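You operate a simulated robot arm through the tools that you are given. There is no shell and no other tool. Be economical: measure what you need, move in short steps, check, and stop when the job is done.

You are at the controls of a simulated robot arm. One attempt, no reset.

Task
Clamp the leaf stamped HOLE 17, plug its centre hole and paint the patch beside it black.
Fine: the plug of that size; brush back. Set down upright: round brush. A coat counts when it lies all over at full strength: go over it till it gets no stronger.

It is judged by the outcome, as a careful person would: the job done as asked, and still so three seconds after it is handed in. It fails if anything else is knocked over, pushed out of place, dropped, spilled or broken.

Robot
A 7-joint arm with a two-finger parallel gripper, fixed in place. Base frame: the origin is at the foot of the arm, x ahead of it, y to its left, z up; the work surface is at about z = 0.898. Lengths are in m, angles in degrees, forces in N, time in s.
With the tool pointing down near the work surface it reaches from about 0.24 to 0.68 m from the base axis. Its first joint turns from -66.0 to 66.0 degrees. Payload 2.4 kg.
Tool frame: the origin (TCP) lies between the finger pads and is the grasp point; the fingertips stand 0.03 m ahead of it; z points along the fingers, y is the line along which they close. The gripper opens to 0.094 m. The fingers are 0.028 m wide and 0.01 m thick; the gripper's body (0.05 by 0.096 m) begins 0.055 m behind the TCP.
Orientation is told as [roll, pitch, yaw] about the base's x, y, z axes, in that order, counted from this pose: with the fingers straight down and closing along the base's y, the tool's x points along the base's -x, its y along +y and its z along -z.

Tools
- The arm moves only by the tool drive_tool. Its argument "moves" is one flat list of numbers, 7 for each row, row after row: the shift along the tool's x, y, z in m, then the turn, a rotation vector about the tool's x, y, z in degrees, then the finger opening in m, from 0 to 0.094. In form: [x, y, z, wx, wy, wz, hand, x, y, z, wx, wy, wz, hand, ...]. A call has 1 to 10 rows; each row shifts and turns the commanded pose from where the row before left it, along the tool's axes as they then stand. Rows are played at 5 a second. More than 0.05 m and 8.6 degrees between two rows, or a gripper value outside its range, and nothing of the call is played. A pose out of reach is approached as far as the arm can. The call stops where the force on the tool passes 40 N (or 10 N more than at its start, if that is more) or the arm is blocked; 0.2 s more then pass. Each finger travels about 0.153 m/s and halts on what it meets, pressing with about 45 N; the grip force reading is that of the motor and also rises with nothing between the fingers. The clock runs only during rows and for 0.2 s after the last one: add rows that do not move to give the fingers time. The reply holds the time, the measured pose of the TCP, the force on the tool along the base axes, the opening and the grip force, in the units named above and with some noise, with the torque about the TCP (base axes, N m) and any sound that the robot's microphone picked up.
- Cameras (640 x 400 px; columns grow to the right, rows downward): "scene" is fixed at [0.0517, 0.4821, 1.4568]; the picture's right is [-0.65, -0.76, 0.00], its down [-0.35, 0.30, -0.89] and it looks along [0.68, -0.57, -0.46] (base axes); focal length 326 px, centre (320, 200). "wrist" rides on the gripper at [0.076, 0.014, -0.102] in the tool frame; the picture's right is [-0.18, 0.98, 0.00], its down [-0.75, -0.14, -0.64] and it looks along [-0.63, -0.12, 0.77] (tool axes); focal length 243 px, centre (320, 200). There is no depth. A picture from a camera that has moved, and an enlarged one, comes with that camera's place and axes in the base frame and with its lens.
- get_image(camera): a new picture of that camera. It takes no simulated time.
- zoom(camera, box): a new picture of the part [left, top, right, bottom] of that camera's present view, enlarged. It takes no simulated time.
- sign_off(): hands the job in; it is judged then, once.

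Work in short steps. Places have to be worked out from the pictures, the camera data and where the tool is seen: move nearer, look again, correct. Check each grasp and each placing, and mend what went wrong. You have 120 turns and 64 pictures in all, those below and enlarged ones among them. Open the gripper and draw the arm clear of the work before you hand the job in, unless the task says otherwise; then end with one line.

The tools are called after "Call:" as a command line: name --argument value ..., lists and objects as JSON in quotes. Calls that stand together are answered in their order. drive_tool: Moves the arm, as the interface text tells. Its arguments: {"type":"object","properties":{"moves":{"type":"array","items":{"type":"number"}}},"required":["moves"]} The other tools are called the same way: get_image (camera) takes a picture; zoom (camera, box) takes an enlarged picture of a part of a camera's view; sign_off () hands the job in.

At the start:

```text
time_s: 0.0
tool_pos: [0.3876, -0.1407, 1.2773]
tcp_rot: [0.0, 0.0, -0.1]
force: [0.2, 0.0, -0.9]
torque: [0.02, -0.01, -0.03]
width: 0.0942
grip_force: 0.1
```

scene: 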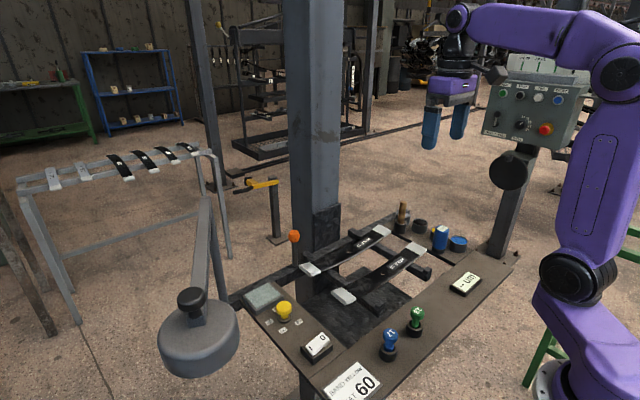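
wrist: 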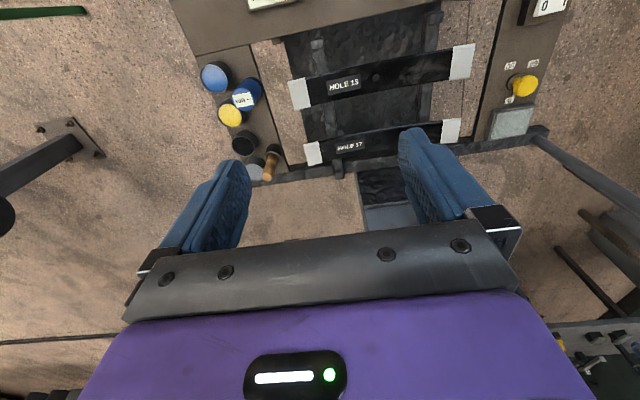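

I begin by looking closely at the bench from the scene camera.

Call:
zoom --camera "scene" --box '[230, 190, 390, 290]'

Call:
zoom --camera "scene" --box '[360, 190, 520, 290]'

Call:
zoom --camera "scene" --box '[240, 280, 440, 400]'

Call:
zoom --camera "wrist" --box '[190, 0, 350, 190]'

Call:
zoom --camera "wrist" --box '[320, 0, 580, 190]'

```text
4.00 times, centred on (310, 240) of scene
camera zoom: at [0.0517, 0.4821, 1.4568], right [-0.65, -0.76, 0.0], down [-0.35, 0.3, -0.89], along [0.68, -0.57, -0.46], focal length 1306 px, centre (360, 40)
```

zoom: 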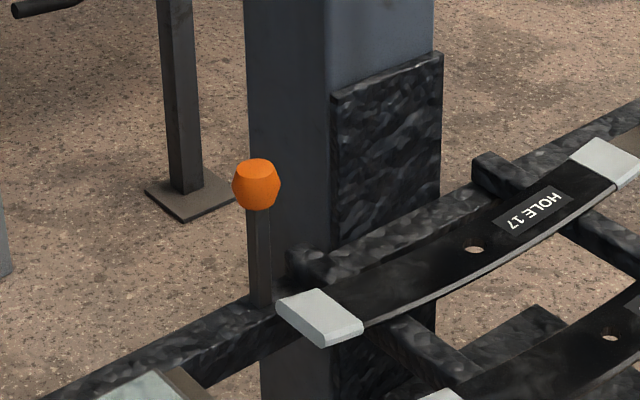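

```text
4.00 times, centred on (440, 240) of scene
camera zoom: at [0.0517, 0.4821, 1.4568], right [-0.65, -0.76, 0.0], down [-0.35, 0.3, -0.89], along [0.68, -0.57, -0.46], focal length 1306 px, centre (-160, 40)
```

zoom: 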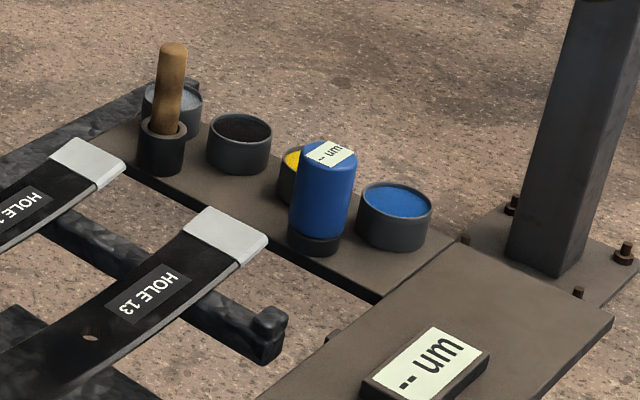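

```text
3.20 times, centred on (340, 340) of scene
camera zoom: at [0.0517, 0.4821, 1.4568], right [-0.65, -0.76, 0.0], down [-0.35, 0.3, -0.89], along [0.68, -0.57, -0.46], focal length 1045 px, centre (256, -248)
```

zoom: 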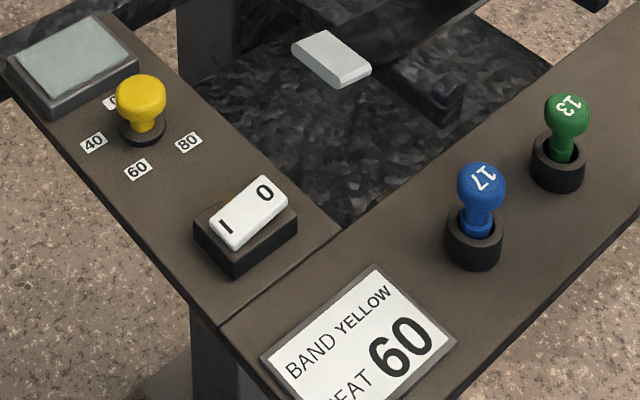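

```text
2.11 times, centred on (270, 95) of wrist
camera zoom: at [0.3121, -0.1248, 1.381], right [0.18, 0.98, 0.0], down [0.75, -0.14, 0.64], along [0.63, -0.12, -0.77], focal length 511 px, centre (425, 421)
```

zoom: 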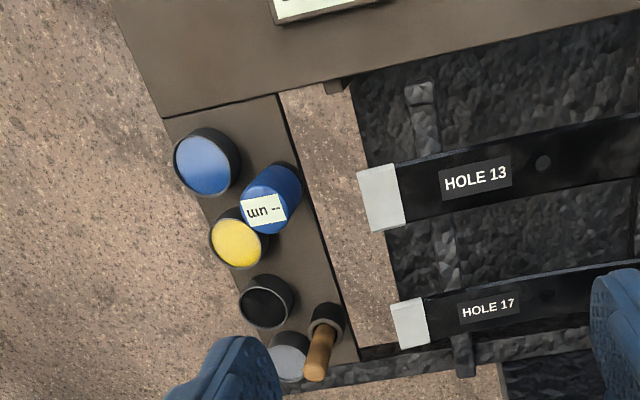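

```text
2.11 times, centred on (450, 95) of wrist
camera zoom: at [0.3121, -0.1248, 1.381], right [0.18, 0.98, 0.0], down [0.75, -0.14, 0.64], along [0.63, -0.12, -0.77], focal length 511 px, centre (46, 421)
```

zoom: 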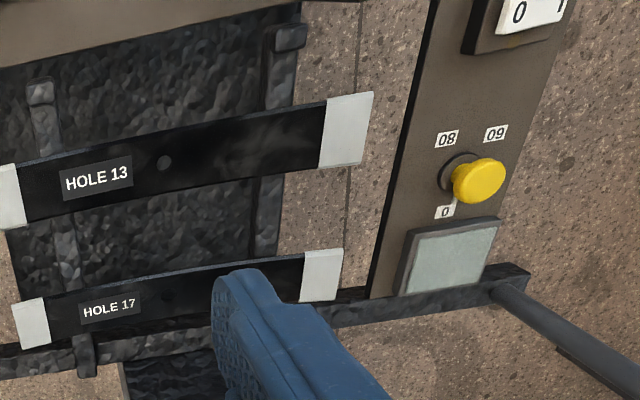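

The layout is clear: leaf HOLE 17 is the far one (x≈0.55), plug 17 is blue at about (0.285, 0.118), and the lever is at about (0.627, 0.087). I move in for a closer look at the leaf and lever.

Call:
drive_tool --moves '[0, 0.03, 0.03, 0, 0, 0, 0.094, 0, 0.03, 0.03, 0, 0, 0, 0.094, 0, 0.03, 0.03, 0, 0, 0, 0.094, 0, 0.03, 0.03, 0, 0, 0, 0.094, 0, 0.03, 0.02, 0, 0, 0, 0.094, 0, 0.03, 0.02, 0, 0, 0, 0.094]'

Call:
get_image --camera "wrist"

```text
time_s: 1.4
tool_pos: [0.3862, 0.0429, 1.1203]
tcp_rot: [0.0, -0.1, 0.1]
force: [-0.6, 0.2, -0.5]
torque: [-0.02, 0.0, -0.01]
width: 0.0937
grip_force: 0.0
```

```text
56 pictures are left
camera wrist: at [0.3117, 0.0575, 1.2241], right [0.18, 0.98, 0.0], down [0.75, -0.14, 0.64], along [0.63, -0.12, -0.77], focal length 243 px, centre (320, 200)
```

wrist: 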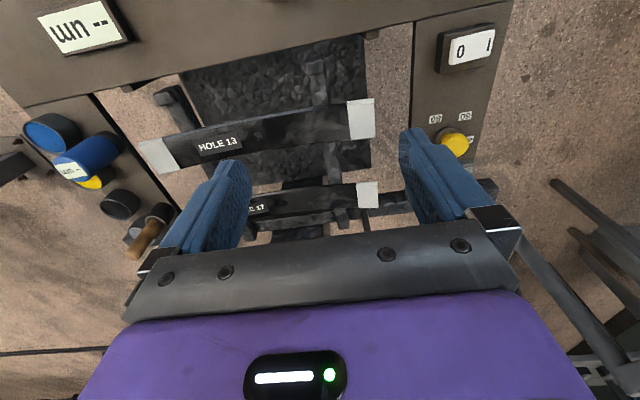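

The fingers hide the far side, so I go further out in x to view the lever and leaf 17 from above.

Call:
drive_tool --moves '[-0.04, 0.0, 0, 0, 0, 0, 0.094, -0.04, 0, 0, 0, 0, 0, 0.094, -0.04, 0, 0, 0, 0, 0, 0.094, -0.04, 0, 0, 0, 0, 0, 0.094, -0.04, 0, 0, 0, 0, 0, 0.094, -0.03, 0, 0, 0, 0, 0, 0.094]'

Call:
get_image --camera "wrist"

```text
time_s: 2.8
tool_pos: [0.6172, 0.0391, 1.1169]
tcp_rot: [-0.1, 0.2, 0.0]
force: [0.5, 0.7, 0.3]
torque: [-0.02, 0.0, 0.03]
width: 0.0941
grip_force: 0.0
```

```text
55 pictures are left
camera wrist: at [0.5427, 0.0539, 1.2203], right [0.18, 0.98, 0.0], down [0.75, -0.14, 0.64], along [0.63, -0.12, -0.77], focal length 243 px, centre (320, 200)
```

wrist: 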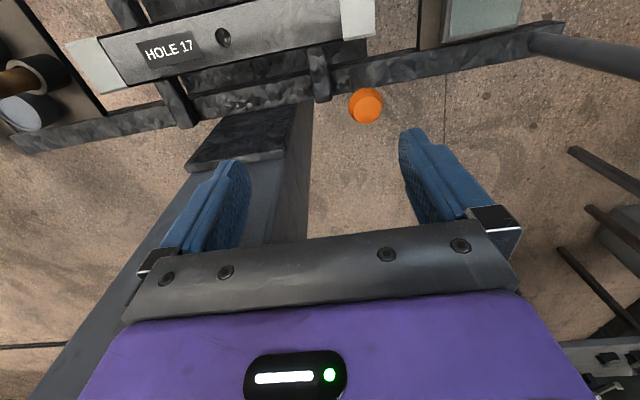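

Leaf 17 and the orange knob are in view; the column is close to the left finger, so I don't go further. Zooming on the leaf and knob.

Call:
zoom --camera "wrist" --box '[60, 0, 400, 170]'

Call:
zoom --camera "scene" --box '[270, 215, 370, 285]'

```text
1.88 times, centred on (230, 85) of wrist
camera zoom: at [0.5427, 0.0539, 1.2203], right [0.18, 0.98, 0.0], down [0.75, -0.14, 0.64], along [0.63, -0.12, -0.77], focal length 457 px, centre (489, 416)
```

zoom: 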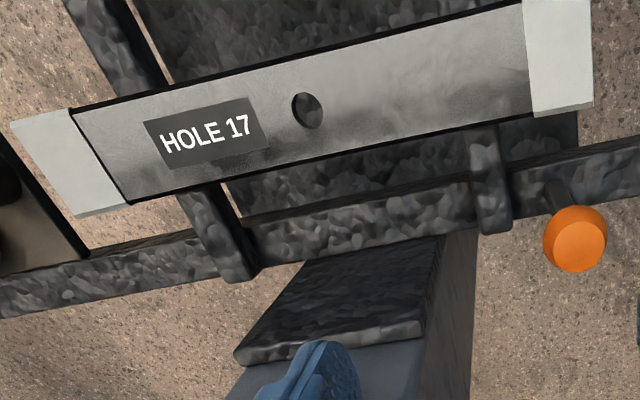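

```text
5.71 times, centred on (320, 250) of scene
camera zoom: at [0.0517, 0.4821, 1.4568], right [-0.65, -0.76, 0.0], down [-0.35, 0.3, -0.89], along [0.68, -0.57, -0.46], focal length 1866 px, centre (320, -86)
```

zoom: 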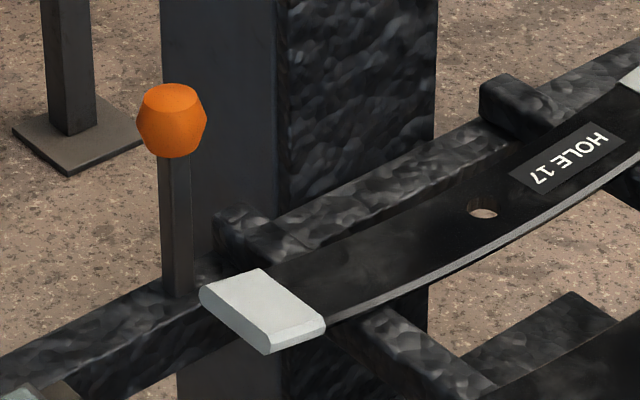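

The lever stands upright at about (0.625, 0.081), knob at z≈0.99. I align above it with a narrower opening and check with the picture before descending.

Call:
drive_tool --moves '[-0.004, 0.022, 0, 0, 0, 0, 0.06, -0.004, 0.021, 0.0, 0, 0, 0, 0.06, 0, 0, 0.035, 0, 0, 0, 0.06, 0, 0, 0.03, 0, 0, 0, 0.06]'

Call:
get_image --camera "wrist"

Call:
zoom --camera "scene" --box '[230, 170, 370, 280]'

```text
time_s: 3.8
tool_pos: [0.6284, 0.081, 1.0529]
tcp_rot: [0.0, 0.0, 0.0]
force: [-0.7, 0.9, 0.3]
torque: [0.01, -0.06, -0.01]
width: 0.0599
grip_force: 0.0
```

```text
52 pictures are left
camera wrist: at [0.5521, 0.0977, 1.1559], right [0.18, 0.98, 0.0], down [0.75, -0.14, 0.64], along [0.63, -0.12, -0.77], focal length 243 px, centre (320, 200)
```

wrist: 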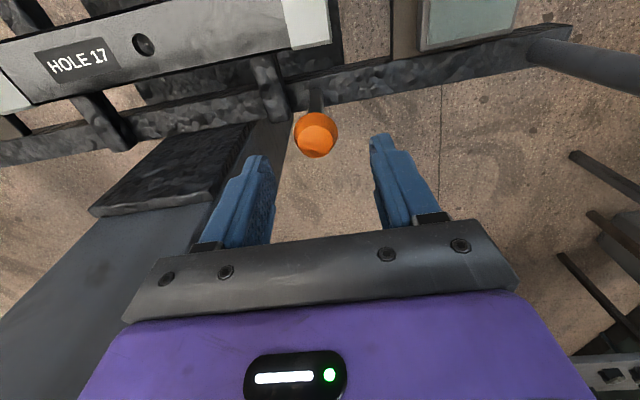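

```text
3.64 times, centred on (300, 225) of scene
camera zoom: at [0.0517, 0.4821, 1.4568], right [-0.65, -0.76, 0.0], down [-0.35, 0.3, -0.89], along [0.68, -0.57, -0.46], focal length 1187 px, centre (393, 109)
```

zoom: 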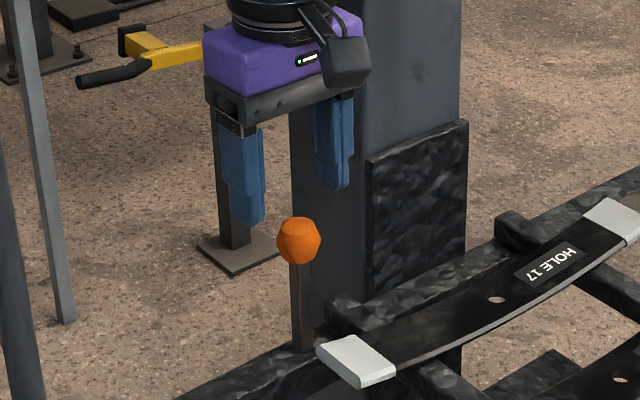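

Knob is centred at (0.627, 0.080). Descend and grip it.

Call:
drive_tool --moves '[0, 0, 0.03, 0, 0, 0, 0.06, 0, 0, 0.03, 0, 0, 0, 0.06, 0, 0, 0, 0, 0, 0, 0.025, 0, 0, 0, 0, 0, 0, 0.025]'

```text
time_s: 4.8
tool_pos: [0.6255, 0.0802, 0.9936]
tcp_rot: [-0.1, 0.1, -0.2]
force: [-5.2, -12.9, 4.0]
torque: [-0.29, 0.01, -0.06]
width: 0.0308
grip_force: 44.8
```

Gripped (width 0.031). Probe gently toward the base (tool +x).

Call:
drive_tool --moves '[0.005, 0, 0, 0, 0, 0, 0.025, 0.005, 0, 0, 0, 0, 0, 0.025]'

```text
time_s: 5.3
tool_pos: [0.6253, 0.0804, 0.9941]
tcp_rot: [-0.1, -1.4, -0.2]
force: [7.2, -0.4, -8.0]
torque: [0.06, -0.43, -0.01]
width: 0.031
grip_force: 45.0
stopped in row 2: the force on the tool passed its limit at 41 N (the readings are from after the stop); the commanded pose is now the measured one
```

It doesn't give along −x. Now probe along y.

Call:
drive_tool --moves '[0, 0.004, 0, 0, 0, 0, 0.025, 0, 0.004, 0, 0, 0, 0, 0.025]'

Call:
drive_tool --moves '[0, -0.004, 0, 0, 0, 0, 0.025, 0, -0.004, 0, 0, 0, 0, 0.025]'

```text
time_s: 5.9
tool_pos: [0.625, 0.0804, 0.994]
tcp_rot: [-0.3, -1.1, -0.8]
force: [4.9, -26.0, -12.9]
torque: [-0.18, -0.57, 0.17]
width: 0.0309
grip_force: 45.3
```

```text
time_s: 6.5
tool_pos: [0.6251, 0.0806, 0.9928]
tcp_rot: [0.1, -1.3, -0.2]
force: [12.9, -13.2, -19.9]
torque: [0.06, 0.2, -0.21]
width: 0.0307
grip_force: 44.8
```

+y seems rigid. Probe −y, then +x.

Call:
drive_tool --moves '[0, -0.004, 0, 0, 0, 0, 0.025, 0, -0.004, 0, 0, 0, 0, 0.025]'

```text
time_s: 7.1
tool_pos: [0.6267, 0.0777, 0.9954]
tcp_rot: [0.2, -1.4, 0.2]
force: [13.1, 5.2, -17.3]
torque: [0.42, -0.23, -0.11]
width: 0.0307
grip_force: 44.4
```

−y moved about 3 mm. Check +x for comparison after returning.

Call:
drive_tool --moves '[0, 0.006, 0, 0, 0, 0, 0.06, 0, 0, 0, 0, 1.3, 0, 0.06, 0, 0, 0, 0, 0, 0, 0.025, -0.004, 0, 0, 0, 0, 0, 0.025, -0.004, 0, 0, 0, 0, 0, 0.025]'

```text
time_s: 8.4
tool_pos: [0.627, 0.0796, 0.9934]
tcp_rot: [0.0, 1.2, -0.2]
force: [-8.6, -1.3, 9.5]
torque: [0.01, 0.57, 0.04]
width: 0.0312
grip_force: 45.2
stopped in row 5: the force on the tool passed its limit at 45 N (the readings are from after the stop); the commanded pose is now the measured one
```

±x is rigid. Loosen the fingers and push −y with the outer finger only, to see whether it swings.

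Call:
drive_tool --moves '[0, 0, 0, 0, -1.2, 0, 0.045, 0, 0, 0, 0, 0, 0, 0.045, 0, -0.006, 0, 0, 0, 0, 0.045, 0, -0.005, 0, 0, 0, 0, 0.045, 0, -0.005, 0, 0, 0, 0, 0.045]'

```text
time_s: 9.6
tool_pos: [0.6275, 0.0634, 0.994]
tcp_rot: [-0.1, -0.2, -0.1]
force: [0.0, 1.3, -0.1]
torque: [-0.02, -0.01, 0.0]
width: 0.0452
grip_force: 0.0
```

Little force with 16 mm of travel; look whether the lever moved.

Call:
zoom --camera "scene" --box '[250, 190, 370, 280]'

```text
4.44 times, centred on (310, 235) of scene
camera zoom: at [0.0516, 0.4821, 1.4568], right [-0.65, -0.76, 0.0], down [-0.35, 0.3, -0.89], along [0.68, -0.57, -0.46], focal length 1451 px, centre (364, 44)
```

zoom: 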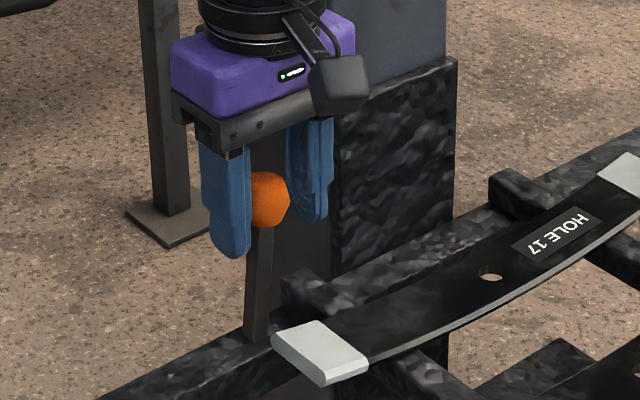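

The lever tilts toward −y, so that's the clamp throw. To keep clear of the column, I lift off, close the fingers, and push it from the +y side.

Call:
drive_tool --moves '[0, 0, -0.045, 0, 0, 0, 0.045, 0, 0.025, 0, 0, 0, 0, 0.0, 0.01, 0.028, 0, 0, 0, 0, 0.0, 0, 0, 0.04, 0, 0, 0, 0.0, 0, 0, 0.015, 0, 0, 0, 0]'

Call:
drive_tool --moves '[0, -0.02, 0, 0, 0, 0, 0, 0, -0.015, 0.002, 0, 0, 0, 0.0, 0, -0.015, 0.003, 0, 0, 0, 0.0, 0, -0.015, 0.006, 0, 0, 0, 0.0]'

Call:
zoom --camera "scene" --box '[250, 190, 370, 280]'

```text
time_s: 10.8
tool_pos: [0.618, 0.1174, 0.9812]
tcp_rot: [0.1, -0.2, 0.0]
force: [0.3, -1.1, -0.7]
torque: [-0.01, -0.03, 0.01]
width: 0.0001
grip_force: 33.1
```

```text
time_s: 11.8
tool_pos: [0.6186, 0.0539, 0.9685]
tcp_rot: [0.0, -0.2, -0.2]
force: [0.3, -0.2, 0.3]
torque: [-0.05, -0.01, -0.01]
width: 0.0
grip_force: 32.7
```

```text
4.44 times, centred on (310, 235) of scene
camera zoom: at [0.0516, 0.4821, 1.4568], right [-0.65, -0.76, 0.0], down [-0.35, 0.3, -0.89], along [0.68, -0.57, -0.46], focal length 1451 px, centre (364, 44)
```

zoom: 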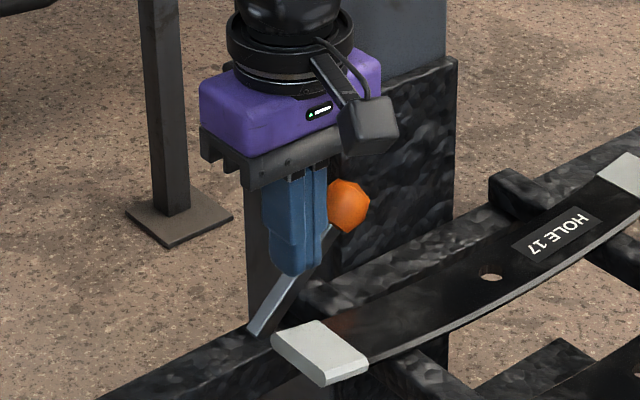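

It swings freely, now about 40°. Continue further and lower.

Call:
drive_tool --moves '[0, -0.01, 0.006, 0, 0, 0, 0, 0, -0.01, 0.006, 0, 0, 0, 0.0, 0, -0.008, 0.006, 0, 0, 0, 0.0]'

Call:
zoom --camera "scene" --box '[250, 190, 370, 280]'

```text
time_s: 12.4
tool_pos: [0.6182, 0.0435, 0.966]
tcp_rot: [0.3, -0.5, 0.4]
force: [-7.8, 2.1, 11.6]
torque: [-0.02, 0.23, -0.07]
width: 0.0
grip_force: 33.2
stopped in row 2: the force on the tool passed its limit at 50 N (the readings are from after the stop); the commanded pose is now the measured one
```

```text
4.44 times, centred on (310, 235) of scene
camera zoom: at [0.0512, 0.4821, 1.4568], right [-0.65, -0.76, 0.0], down [-0.35, 0.3, -0.89], along [0.68, -0.57, -0.46], focal length 1451 px, centre (364, 44)
```

zoom: 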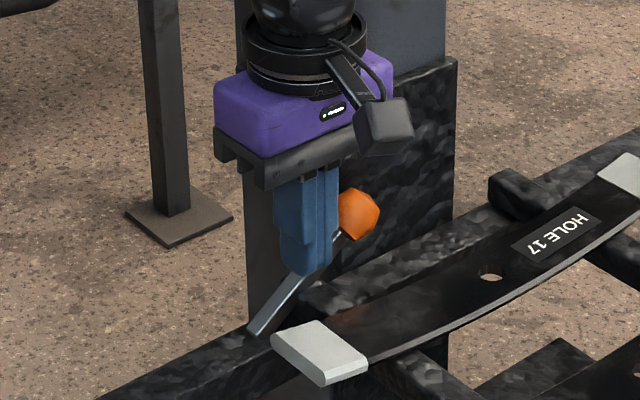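

The fingertips are now bearing on the rod near its hinge. I lift and push down on the knob itself from above.

Call:
drive_tool --moves '[0, 0, -0.045, 0, 0, 0, 0, 0.003, -0.02, 0, 0, 0, 0, 0.0, 0, 0, 0.005, 0, 0, 0, 0]'

Call:
drive_tool --moves '[0, 0, 0.008, 0, 0, 0, 0, 0, 0, 0.008, 0, 0, 0, 0, 0, 0, 0.008, 0, 0, 0, 0]'

Call:
zoom --camera "scene" --box '[250, 190, 370, 280]'

```text
time_s: 13.2
tool_pos: [0.6161, 0.0213, 1.0058]
tcp_rot: [0.4, -0.5, 0.4]
force: [0.2, -0.5, -0.2]
torque: [-0.04, -0.01, -0.01]
width: 0.0
grip_force: 32.6
```

```text
time_s: 14.0
tool_pos: [0.6168, 0.0265, 0.9815]
tcp_rot: [0.5, -0.6, 0.7]
force: [3.5, 12.9, 7.8]
torque: [0.27, -0.15, 0.15]
width: 0.0001
grip_force: 33.0
```

```text
4.44 times, centred on (310, 235) of scene
camera zoom: at [0.0516, 0.4824, 1.4567], right [-0.65, -0.76, 0.0], down [-0.35, 0.3, -0.89], along [0.68, -0.57, -0.46], focal length 1451 px, centre (364, 44)
```

zoom: 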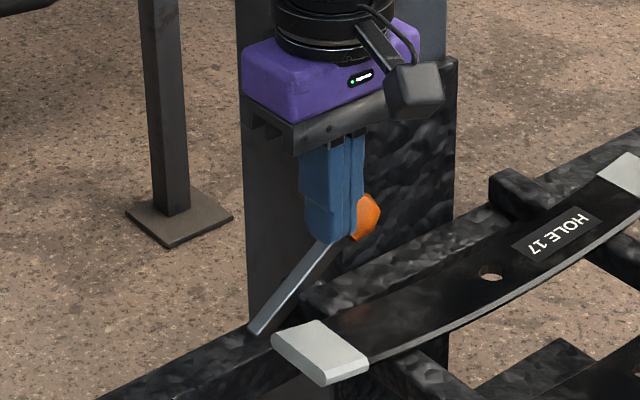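

The fingers slid to the outside of the knob. Push −y again to see if it's at a stop.

Call:
drive_tool --moves '[0, -0.005, 0, 0, 0, 0, 0, 0, -0.005, 0, 0, 0, 0, 0, 0, -0.005, 0, 0, 0, 0, 0]'

Call:
zoom --camera "scene" --box '[250, 190, 370, 280]'

```text
time_s: 14.7
tool_pos: [0.6154, 0.0276, 0.9803]
tcp_rot: [1.1, -0.7, 1.3]
force: [-0.6, 4.2, 2.4]
torque: [0.11, 0.01, 0.04]
width: 0.0001
grip_force: 33.5
stopped in row 3: the force on the tool passed its limit at 42 N (the readings are from after the stop); the commanded pose is now the measured one
```

```text
4.44 times, centred on (310, 235) of scene
camera zoom: at [0.0516, 0.4822, 1.4568], right [-0.65, -0.76, 0.0], down [-0.35, 0.3, -0.89], along [0.68, -0.57, -0.46], focal length 1451 px, centre (364, 44)
```

zoom: 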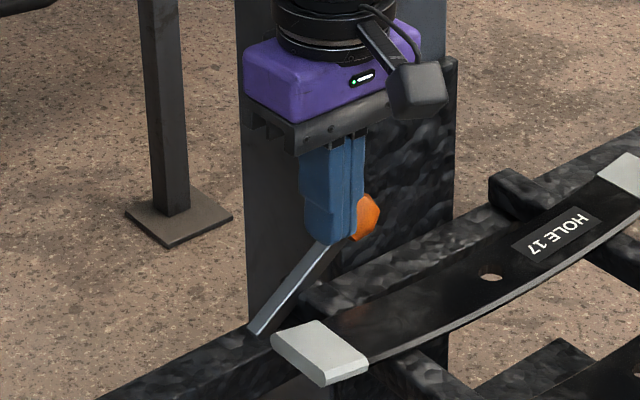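

It stops at 42 N, seemingly its end stop. I withdraw and check that it stays.

Call:
drive_tool --moves '[0, 0.01, -0.045, 0, 0, 0, 0, 0, 0, -0.045, 0, 0, 0, 0.0, 0.04, 0.0, -0.03, 0, 0, 0, 0, 0.04, 0, 0, 0, 0, 0, 0]'

Call:
zoom --camera "scene" --box '[250, 190, 370, 280]'

```text
time_s: 15.7
tool_pos: [0.5347, 0.0288, 1.1043]
tcp_rot: [1.0, -0.7, 1.2]
force: [-0.4, -0.3, 0.8]
torque: [-0.03, 0.02, -0.02]
width: 0.0
grip_force: 33.4
```

```text
4.44 times, centred on (310, 235) of scene
camera zoom: at [0.0517, 0.4821, 1.4568], right [-0.65, -0.76, 0.0], down [-0.35, 0.3, -0.89], along [0.68, -0.57, -0.46], focal length 1451 px, centre (364, 44)
```

zoom: 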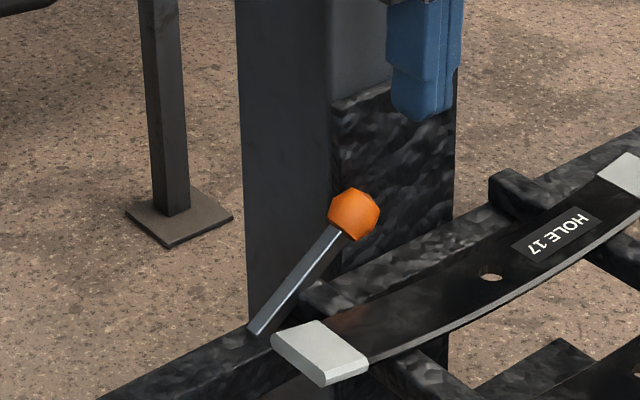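

The lever stays thrown at about 53°. I straighten the tool and go above plug 17 near (0.288, 0.115).

Call:
drive_tool --moves '[0.045, 0.017, 0, 1.0, 0.7, 1.2, 0.05, 0.046, 0.017, 0, 0, 0, 0, 0.05, 0.046, 0.017, 0.0, 0, 0, 0, 0.05, 0.046, 0.017, 0.01, 0, 0, 0, 0.05, 0.045, 0.017, 0.01, 0, 0, 0, 0.05, 0, 0, 0, 0, 0, 0, 0.05]'

Call:
get_image --camera "wrist"

```text
time_s: 17.1
tool_pos: [0.3091, 0.1135, 1.0805]
tcp_rot: [0.0, 0.0, 0.0]
force: [0.2, -0.1, -0.8]
torque: [-0.02, -0.03, -0.05]
width: 0.05
grip_force: 0.0
```

```text
44 pictures are left
camera wrist: at [0.2338, 0.1277, 1.1852], right [0.18, 0.98, 0.0], down [0.75, -0.14, 0.64], along [0.63, -0.12, -0.77], focal length 243 px, centre (320, 200)
```

wrist: 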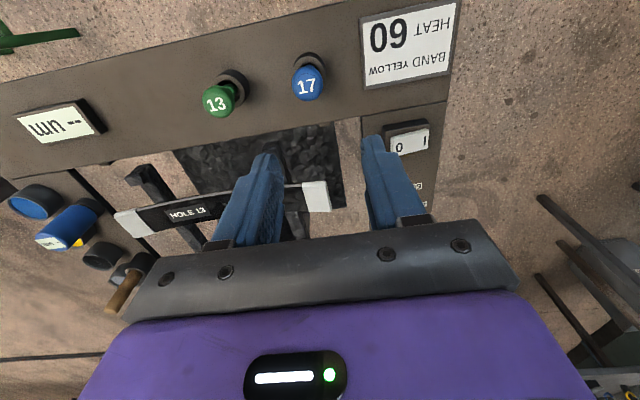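

Plug 17 refines to about (0.288, 0.107). I move over it and lower partway for a check.

Call:
drive_tool --moves '[0.021, -0.006, 0.03, 0, 0, 0, 0.06, 0, 0, 0.03, 0, 0, 0, 0.06]'

Call:
get_image --camera "wrist"

Call:
zoom --camera "scene" --box '[320, 270, 480, 370]'

```text
time_s: 17.7
tool_pos: [0.286, 0.1041, 1.0197]
tcp_rot: [0.1, 0.0, -0.5]
force: [-1.3, 1.9, -0.2]
torque: [-0.1, -0.11, 0.0]
width: 0.0597
grip_force: 0.1
```

```text
43 pictures are left
camera wrist: at [0.2106, 0.1194, 1.1234], right [0.19, 0.98, 0.0], down [0.75, -0.15, 0.64], along [0.63, -0.12, -0.77], focal length 243 px, centre (320, 200)
```

wrist: 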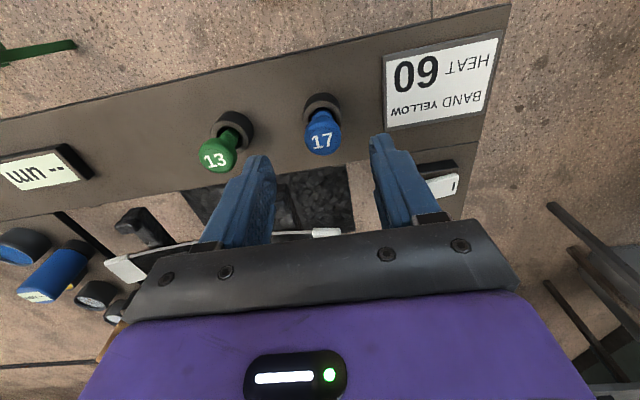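

```text
4.00 times, centred on (400, 320) of scene
camera zoom: at [0.0516, 0.4822, 1.4568], right [-0.65, -0.76, 0.0], down [-0.35, 0.3, -0.89], along [0.68, -0.57, -0.46], focal length 1306 px, centre (0, -280)
```

zoom: 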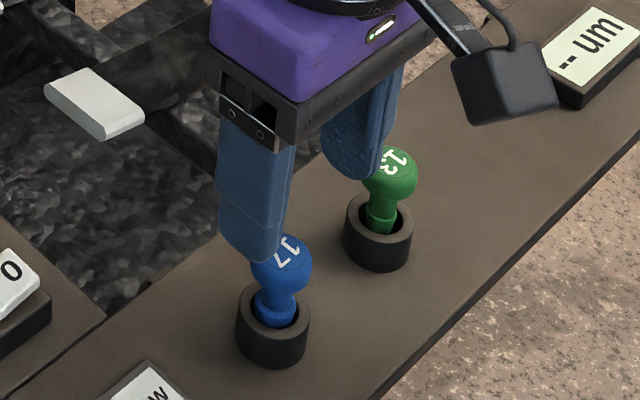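

Plug at about (0.283, 0.108). Small correction, descend and grip.

Call:
drive_tool --moves '[0.002, 0.004, 0.0, 0, 0, -0.5, 0.06, 0, 0, 0.03, 0, 0, 0, 0.06, 0, 0, 0.027, 0, 0, 0, 0.06, 0, 0, 0, 0, 0, 0, 0.06]'

Call:
get_image --camera "wrist"

```text
time_s: 18.7
tool_pos: [0.2817, 0.113, 0.9632]
tcp_rot: [0.0, -0.1, 0.4]
force: [0.3, 0.8, 0.4]
torque: [-0.01, -0.01, 0.0]
width: 0.0601
grip_force: 0.1
```

```text
41 pictures are left
camera wrist: at [0.2056, 0.1274, 1.0664], right [0.18, 0.98, 0.0], down [0.75, -0.14, 0.64], along [0.63, -0.11, -0.77], focal length 243 px, centre (320, 200)
```

wrist: 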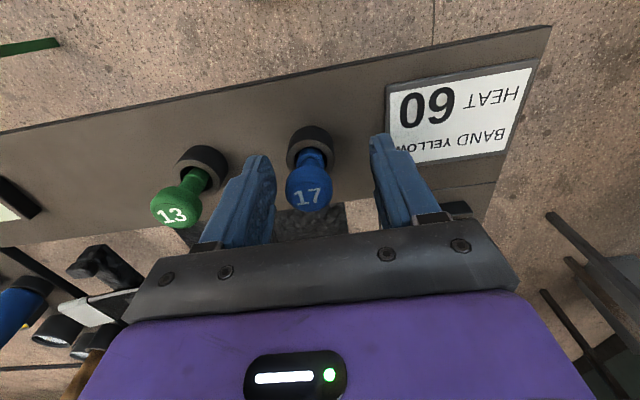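

The plug sits ~5 mm toward −y of centre; shift and close.

Call:
drive_tool --moves '[0.001, -0.005, 0.0, 0, 0, 0.4, 0.06, 0, 0, 0, 0, 0, 0, 0.04, 0, 0, 0, 0, 0, 0, 0.02, 0, 0, 0, 0, 0, 0, 0.02]'

```text
time_s: 19.7
tool_pos: [0.2816, 0.1073, 0.9633]
tcp_rot: [0.1, 0.0, 0.1]
force: [-1.0, -1.7, 4.1]
torque: [-0.09, 0.01, -0.03]
width: 0.0255
grip_force: 44.7
```

Gripped at 0.0255 m. Lift slowly straight up and check.

Call:
drive_tool --moves '[0, 0, -0.02, 0, 0, 0, 0.02, 0, 0, -0.03, 0, 0, 0, 0.02, 0, 0, -0.03, 0, 0, 0, 0.02, 0, 0, -0.03, 0, 0, 0, 0.02]'

Call:
zoom --camera "scene" --box '[320, 200, 480, 300]'

Call:
get_image --camera "wrist"

```text
time_s: 20.7
tool_pos: [0.2842, 0.1083, 1.0713]
tcp_rot: [-0.1, 0.0, 0.2]
force: [0.3, -0.1, -0.3]
torque: [-0.03, 0.01, -0.04]
width: 0.0253
grip_force: 45.5
```

```text
4.00 times, centred on (400, 250) of scene
camera zoom: at [0.0517, 0.4821, 1.4568], right [-0.65, -0.76, 0.0], down [-0.35, 0.3, -0.89], along [0.68, -0.57, -0.46], focal length 1306 px, centre (0, 0)
```

zoom: 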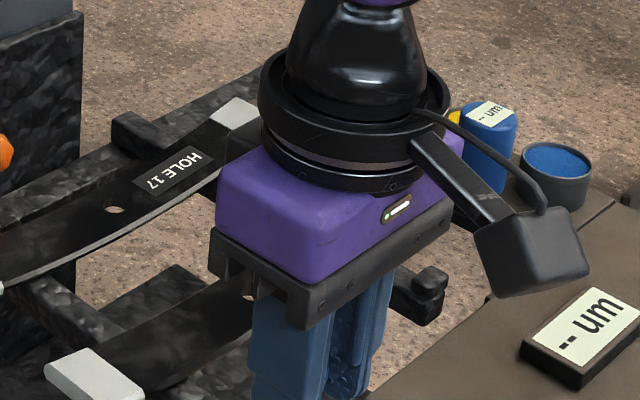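

```text
39 pictures are left
camera wrist: at [0.2088, 0.123, 1.175], right [0.18, 0.98, 0.0], down [0.75, -0.14, 0.64], along [0.63, -0.12, -0.77], focal length 243 px, centre (320, 200)
```

wrist: 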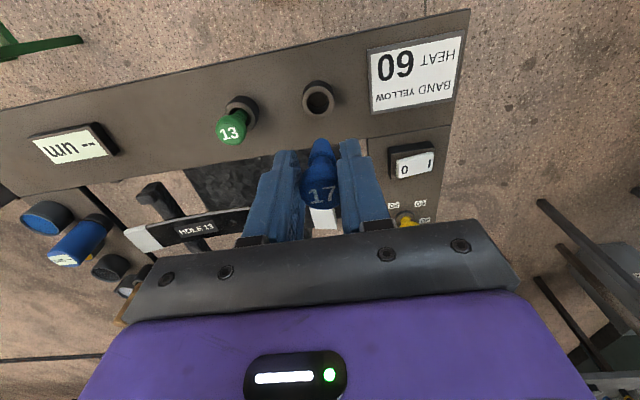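

Plug held upright. Hole is near (0.555, −0.046); I travel to hover above it.

Call:
drive_tool --moves '[-0.0387, -0.022, 0, 0, 0, 0, 0.02, -0.0387, -0.022, 0, 0, 0, 0, 0.02, -0.0387, -0.022, 0, 0, 0, 0, 0.02, -0.0387, -0.022, 0, 0, 0, 0, 0.02, -0.0387, -0.022, 0, 0, 0, 0, 0.02, -0.0387, -0.022, 0, 0, 0, 0, 0.02, -0.0388, -0.022, 0, 0, 0, 0, 0.02, 0, 0, 0, 0, 0, 0, 0.02]'

Call:
get_image --camera "wrist"

Call:
zoom --camera "scene" --box '[270, 190, 430, 290]'

```text
time_s: 22.5
tool_pos: [0.5527, -0.0434, 1.0704]
tcp_rot: [0.0, 0.1, 0.1]
force: [-0.2, 0.0, -0.3]
torque: [-0.02, 0.01, 0.04]
width: 0.0255
grip_force: 45.1
```

```text
38 pictures are left
camera wrist: at [0.4774, -0.0286, 1.174], right [0.18, 0.98, 0.0], down [0.75, -0.14, 0.64], along [0.63, -0.12, -0.77], focal length 243 px, centre (320, 200)
```

wrist: 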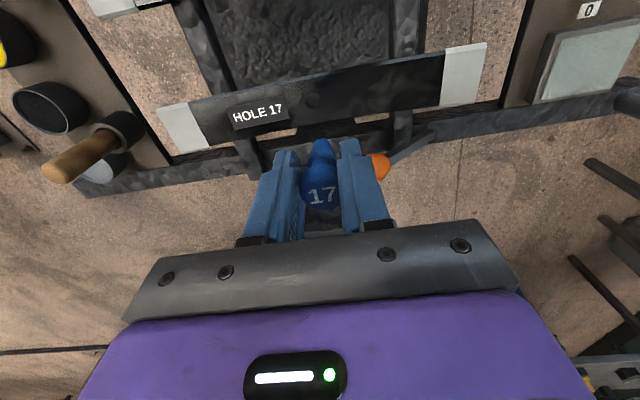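

```text
4.00 times, centred on (350, 240) of scene
camera zoom: at [0.0517, 0.482, 1.4568], right [-0.65, -0.76, 0.0], down [-0.35, 0.3, -0.89], along [0.68, -0.57, -0.46], focal length 1306 px, centre (200, 40)
```

zoom: 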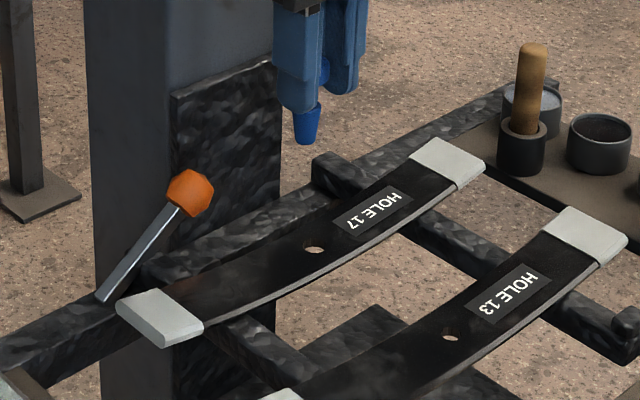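

Triangulation puts the hole at (0.5564, −0.0526, 0.915), with the plug tip about 57 mm below TCP. Align and lower to just above the leaf.

Call:
drive_tool --moves '[-0.0035, -0.0092, 0.03, 0, 0, 0, 0.02, 0, 0, 0.03, 0, 0, 0, 0.02, 0, 0, 0.02, 0, 0, 0, 0.02, 0, 0, 0, 0, 0, 0, 0.02]'

Call:
zoom --camera "wrist" --box '[220, 60, 420, 260]'

Call:
zoom --camera "scene" --box '[310, 215, 390, 265]'

```text
time_s: 23.5
tool_pos: [0.5575, -0.0536, 0.9936]
tcp_rot: [0.0, 0.0, 0.2]
force: [0.3, -0.8, 0.2]
torque: [0.01, -0.02, -0.02]
width: 0.025
grip_force: 45.1
```

```text
2.00 times, centred on (320, 160) of wrist
camera zoom: at [0.482, -0.0387, 1.0968], right [0.18, 0.98, 0.0], down [0.75, -0.14, 0.64], along [0.63, -0.12, -0.77], focal length 485 px, centre (320, 280)
```

zoom: 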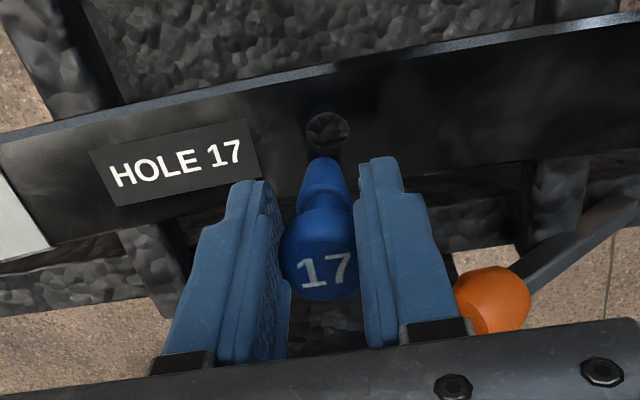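

```text
8.00 times, centred on (350, 240) of scene
camera zoom: at [0.0517, 0.4821, 1.4568], right [-0.65, -0.76, 0.0], down [-0.35, 0.3, -0.89], along [0.68, -0.57, -0.46], focal length 2612 px, centre (80, -120)
```

zoom: 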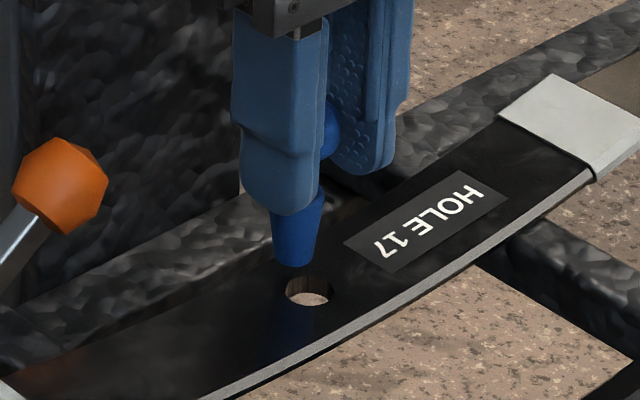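

Estimates of the tip's height differ slightly; I lower 6 mm more and compare tip and hole directly at close range.

Call:
drive_tool --moves '[0, 0.001, 0.006, 0, 0, 0, 0.02, 0, 0, 0, 0, 0, 0, 0.02]'

Call:
zoom --camera "wrist" --box '[280, 90, 360, 150]'

Call:
zoom --camera "scene" --box '[325, 225, 373, 255]'

```text
time_s: 24.1
tool_pos: [0.557, -0.0524, 0.9869]
tcp_rot: [0.0, 0.1, 0.1]
force: [-0.8, 0.1, 3.8]
torque: [-0.03, 0.02, 0.01]
width: 0.0253
grip_force: 44.8
```

```text
6.67 times, centred on (320, 120) of wrist
camera zoom: at [0.4823, -0.0377, 1.0911], right [0.18, 0.98, 0.0], down [0.75, -0.14, 0.64], along [0.63, -0.12, -0.77], focal length 1618 px, centre (320, 733)
```

zoom: 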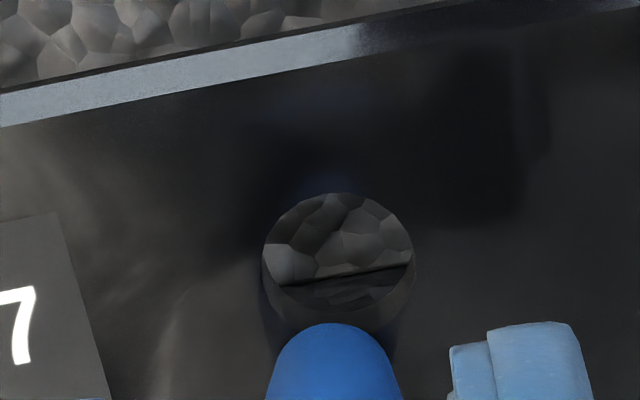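

```text
13.33 times, centred on (349, 240) of scene
camera zoom: at [0.0516, 0.4821, 1.4568], right [-0.65, -0.76, 0.0], down [-0.35, 0.3, -0.89], along [0.68, -0.57, -0.46], focal length 4354 px, centre (-67, -333)
```

zoom: 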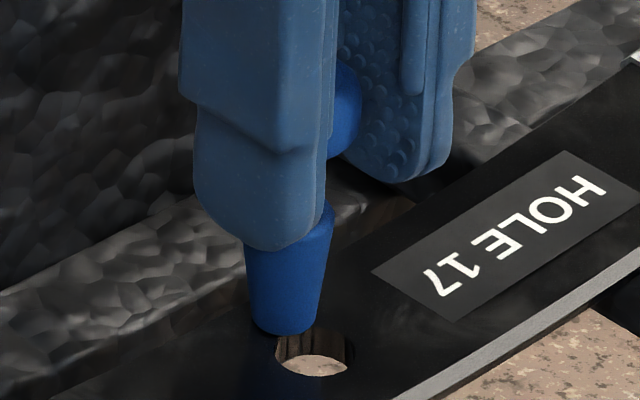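

The tip is just touching the leaf; both views agree the hole is 14 mm toward −x and 3 mm toward +y from the tip (the plug is gripped near the pad's outer edge, but vertical). Lift slightly, shift and recheck.

Call:
drive_tool --moves '[0, 0, -0.005, 0, 0, 0, 0.02, 0.0143, 0.0033, 0, 0, 0, 0, 0.02, 0, 0, 0.003, 0, 0, 0, 0.02, 0, 0, 0, 0, 0, 0, 0.02]'

Call:
zoom --camera "wrist" --box '[270, 80, 370, 160]'

Call:
zoom --camera "scene" --box '[325, 225, 373, 255]'

```text
time_s: 25.1
tool_pos: [0.543, -0.0512, 0.9895]
tcp_rot: [0.0, 0.1, 0.1]
force: [-0.1, -0.8, -0.8]
torque: [0.01, 0.02, 0.01]
width: 0.0252
grip_force: 45.2
```

```text
5.00 times, centred on (320, 120) of wrist
camera zoom: at [0.4682, -0.0358, 1.0932], right [0.18, 0.98, 0.0], down [0.75, -0.14, 0.64], along [0.63, -0.12, -0.77], focal length 1213 px, centre (320, 600)
```

zoom: 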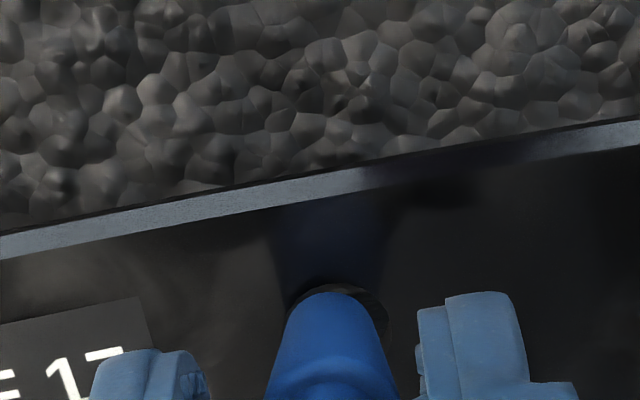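

```text
13.33 times, centred on (349, 240) of scene
camera zoom: at [0.0517, 0.4821, 1.4568], right [-0.65, -0.76, 0.0], down [-0.35, 0.3, -0.89], along [0.68, -0.57, -0.46], focal length 4354 px, centre (-67, -333)
```

zoom: 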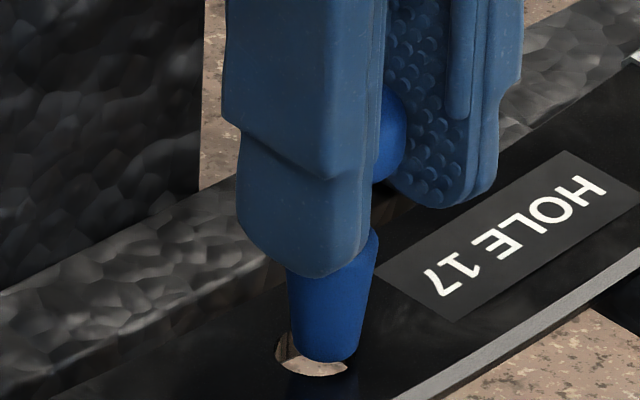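

Nearly aligned: shift +1.3 mm x, +1 mm y and descend gently.

Call:
drive_tool --moves '[-0.0013, 0.001, 0, 0, 0, 0, 0.02, 0, 0, 0.004, 0, 0, 0, 0.02, 0, 0, 0.003, 0, 0, 0, 0.02, 0, 0, 0, 0, 0, 0, 0.02]'

Call:
zoom --camera "scene" --box '[325, 225, 373, 255]'

```text
time_s: 26.1
tool_pos: [0.546, -0.0503, 0.9812]
tcp_rot: [0.0, 0.0, 0.2]
force: [-0.1, 0.1, -0.1]
torque: [-0.02, -0.01, 0.01]
width: 0.0252
grip_force: 44.5
```

```text
13.33 times, centred on (349, 240) of scene
camera zoom: at [0.0517, 0.4821, 1.4568], right [-0.65, -0.76, 0.0], down [-0.35, 0.3, -0.89], along [0.68, -0.57, -0.46], focal length 4354 px, centre (-67, -333)
```

zoom: 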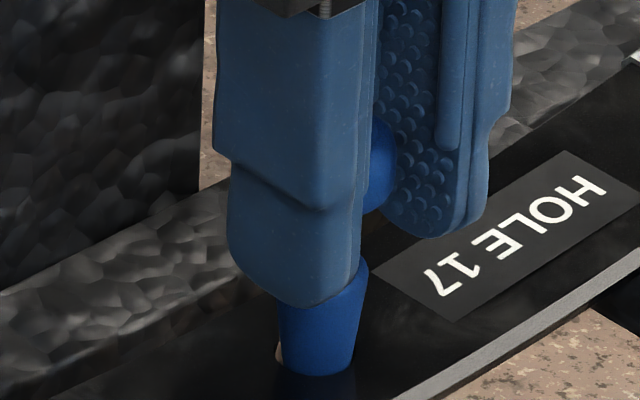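

The tip passed leaf level without force, so it has entered. Continue down in small steps.

Call:
drive_tool --moves '[0, 0, 0.003, 0, 0, 0, 0.02, 0, 0, 0.003, 0, 0, 0, 0.02, 0, 0, 0.003, 0, 0, 0, 0.02, 0, 0, 0, 0, 0, 0, 0.02]'

Call:
zoom --camera "scene" --box '[325, 225, 373, 255]'

```text
time_s: 27.1
tool_pos: [0.5441, -0.0491, 0.9733]
tcp_rot: [-0.2, 0.0, 0.1]
force: [4.7, -2.0, 0.5]
torque: [-0.08, -0.24, -0.02]
width: 0.0256
grip_force: 44.6
```

```text
13.33 times, centred on (349, 240) of scene
camera zoom: at [0.0517, 0.482, 1.4568], right [-0.65, -0.76, 0.0], down [-0.35, 0.3, -0.89], along [0.68, -0.57, -0.46], focal length 4354 px, centre (-67, -333)
```

zoom: 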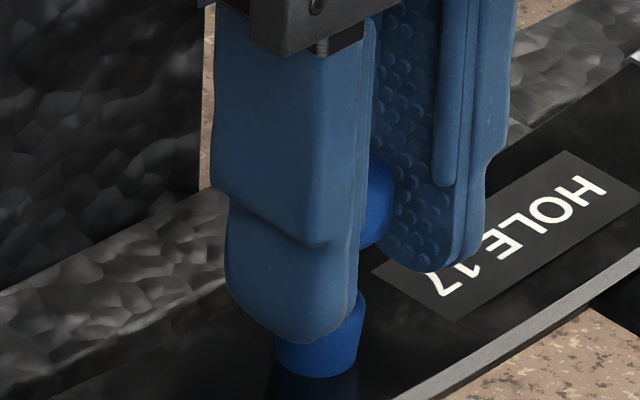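

It is going in and self-centring. Press further.

Call:
drive_tool --moves '[0, 0, 0.003, 0, 0, 0, 0.02, 0, 0, 0.003, 0, 0, 0, 0.02, 0, 0, 0.003, 0, 0, 0, 0.02, 0, 0, 0.003, 0, 0, 0, 0.02, 0, 0, 0.003, 0, 0, 0, 0.02]'

Call:
zoom --camera "scene" --box '[325, 225, 373, 255]'

```text
time_s: 28.0
tool_pos: [0.5459, -0.0499, 0.9663]
tcp_rot: [0.0, -0.3, 0.1]
force: [-5.2, -0.3, 6.1]
torque: [-0.14, 0.12, -0.03]
width: 0.0244
grip_force: 45.6
stopped in row 4: the force on the tool passed its limit at 45 N (the readings are from after the stop); the commanded pose is now the measured one
```

```text
13.33 times, centred on (349, 240) of scene
camera zoom: at [0.0514, 0.4821, 1.4568], right [-0.65, -0.76, 0.0], down [-0.35, 0.3, -0.89], along [0.68, -0.57, -0.46], focal length 4354 px, centre (-67, -333)
```

zoom: 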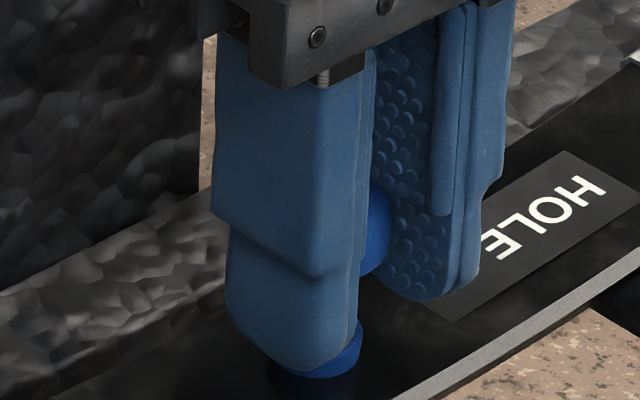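

It stopped at 45 N, about fully in. Release, rise and look; I can press it from above if needed.

Call:
drive_tool --moves '[0, 0, 0, 0, 0, 0, 0.04, 0, 0, 0, 0, 0, 0, 0.055, 0, 0, -0.03, 0, 0, 0, 0.055, 0, 0, -0.03, 0, 0, 0, 0.055, 0, 0, -0.02, 0, 0, 0, 0.055]'

Call:
zoom --camera "scene" --box '[310, 215, 390, 265]'

Call:
zoom --camera "wrist" --box '[200, 40, 520, 240]'

```text
time_s: 29.2
tool_pos: [0.547, -0.0503, 1.0475]
tcp_rot: [-0.1, -0.5, 0.0]
force: [-0.7, 0.3, -0.7]
torque: [0.06, 0.03, -0.01]
width: 0.0549
grip_force: 0.0
```

```text
8.00 times, centred on (350, 240) of scene
camera zoom: at [0.0517, 0.4821, 1.4568], right [-0.65, -0.76, 0.0], down [-0.35, 0.3, -0.89], along [0.68, -0.57, -0.46], focal length 2612 px, centre (80, -120)
```

zoom: 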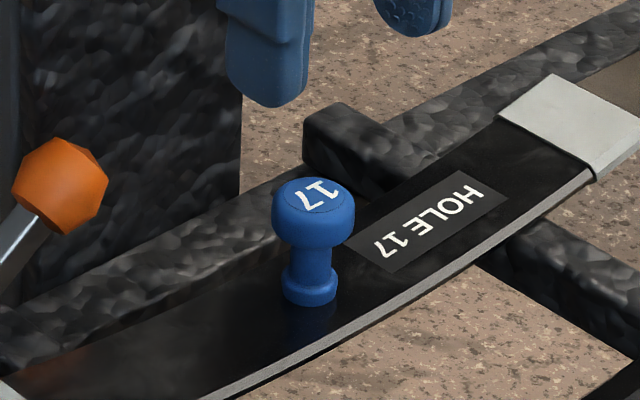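

```text
2.00 times, centred on (360, 140) of wrist
camera zoom: at [0.4703, -0.0348, 1.1507], right [0.18, 0.98, 0.0], down [0.75, -0.14, 0.65], along [0.64, -0.12, -0.76], focal length 485 px, centre (240, 320)
```

zoom: 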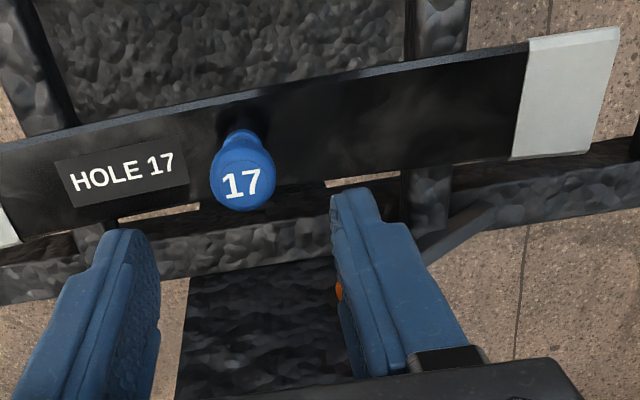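

Plug is in upright. I press it once from above with closed fingers to be sure it's fully seated.

Call:
drive_tool --moves '[-0.0095, 0, 0, 0, 0.5, 0, 0, 0, 0, 0.02, 0, 0, 0, 0, 0, 0, 0.025, 0, 0, 0, 0, 0, 0, 0.004, 0, 0, 0, 0, 0, 0, 0.003, 0, 0, 0, 0, 0, 0, 0.003, 0, 0, 0, 0, 0, 0, 0.003, 0, 0, 0, 0]'

Call:
zoom --camera "scene" --box '[310, 215, 390, 265]'

```text
time_s: 30.8
tool_pos: [0.555, -0.0499, 0.991]
tcp_rot: [-0.1, -0.2, 0.1]
force: [-8.3, -0.6, 40.3]
torque: [-0.02, 0.5, -0.02]
width: 0.0
grip_force: 32.1
```

```text
8.00 times, centred on (350, 240) of scene
camera zoom: at [0.0507, 0.4821, 1.4568], right [-0.65, -0.76, 0.0], down [-0.35, 0.3, -0.89], along [0.68, -0.57, -0.46], focal length 2612 px, centre (80, -120)
```

zoom: 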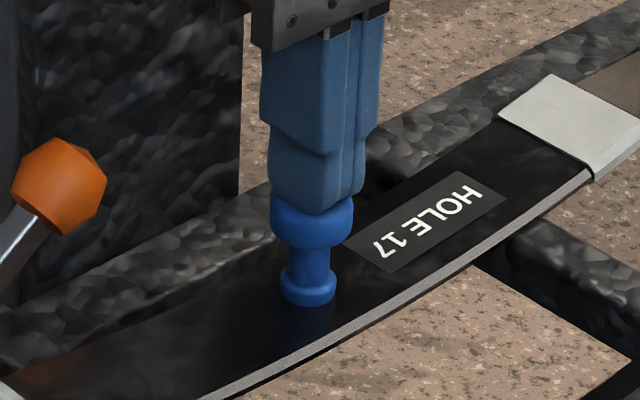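

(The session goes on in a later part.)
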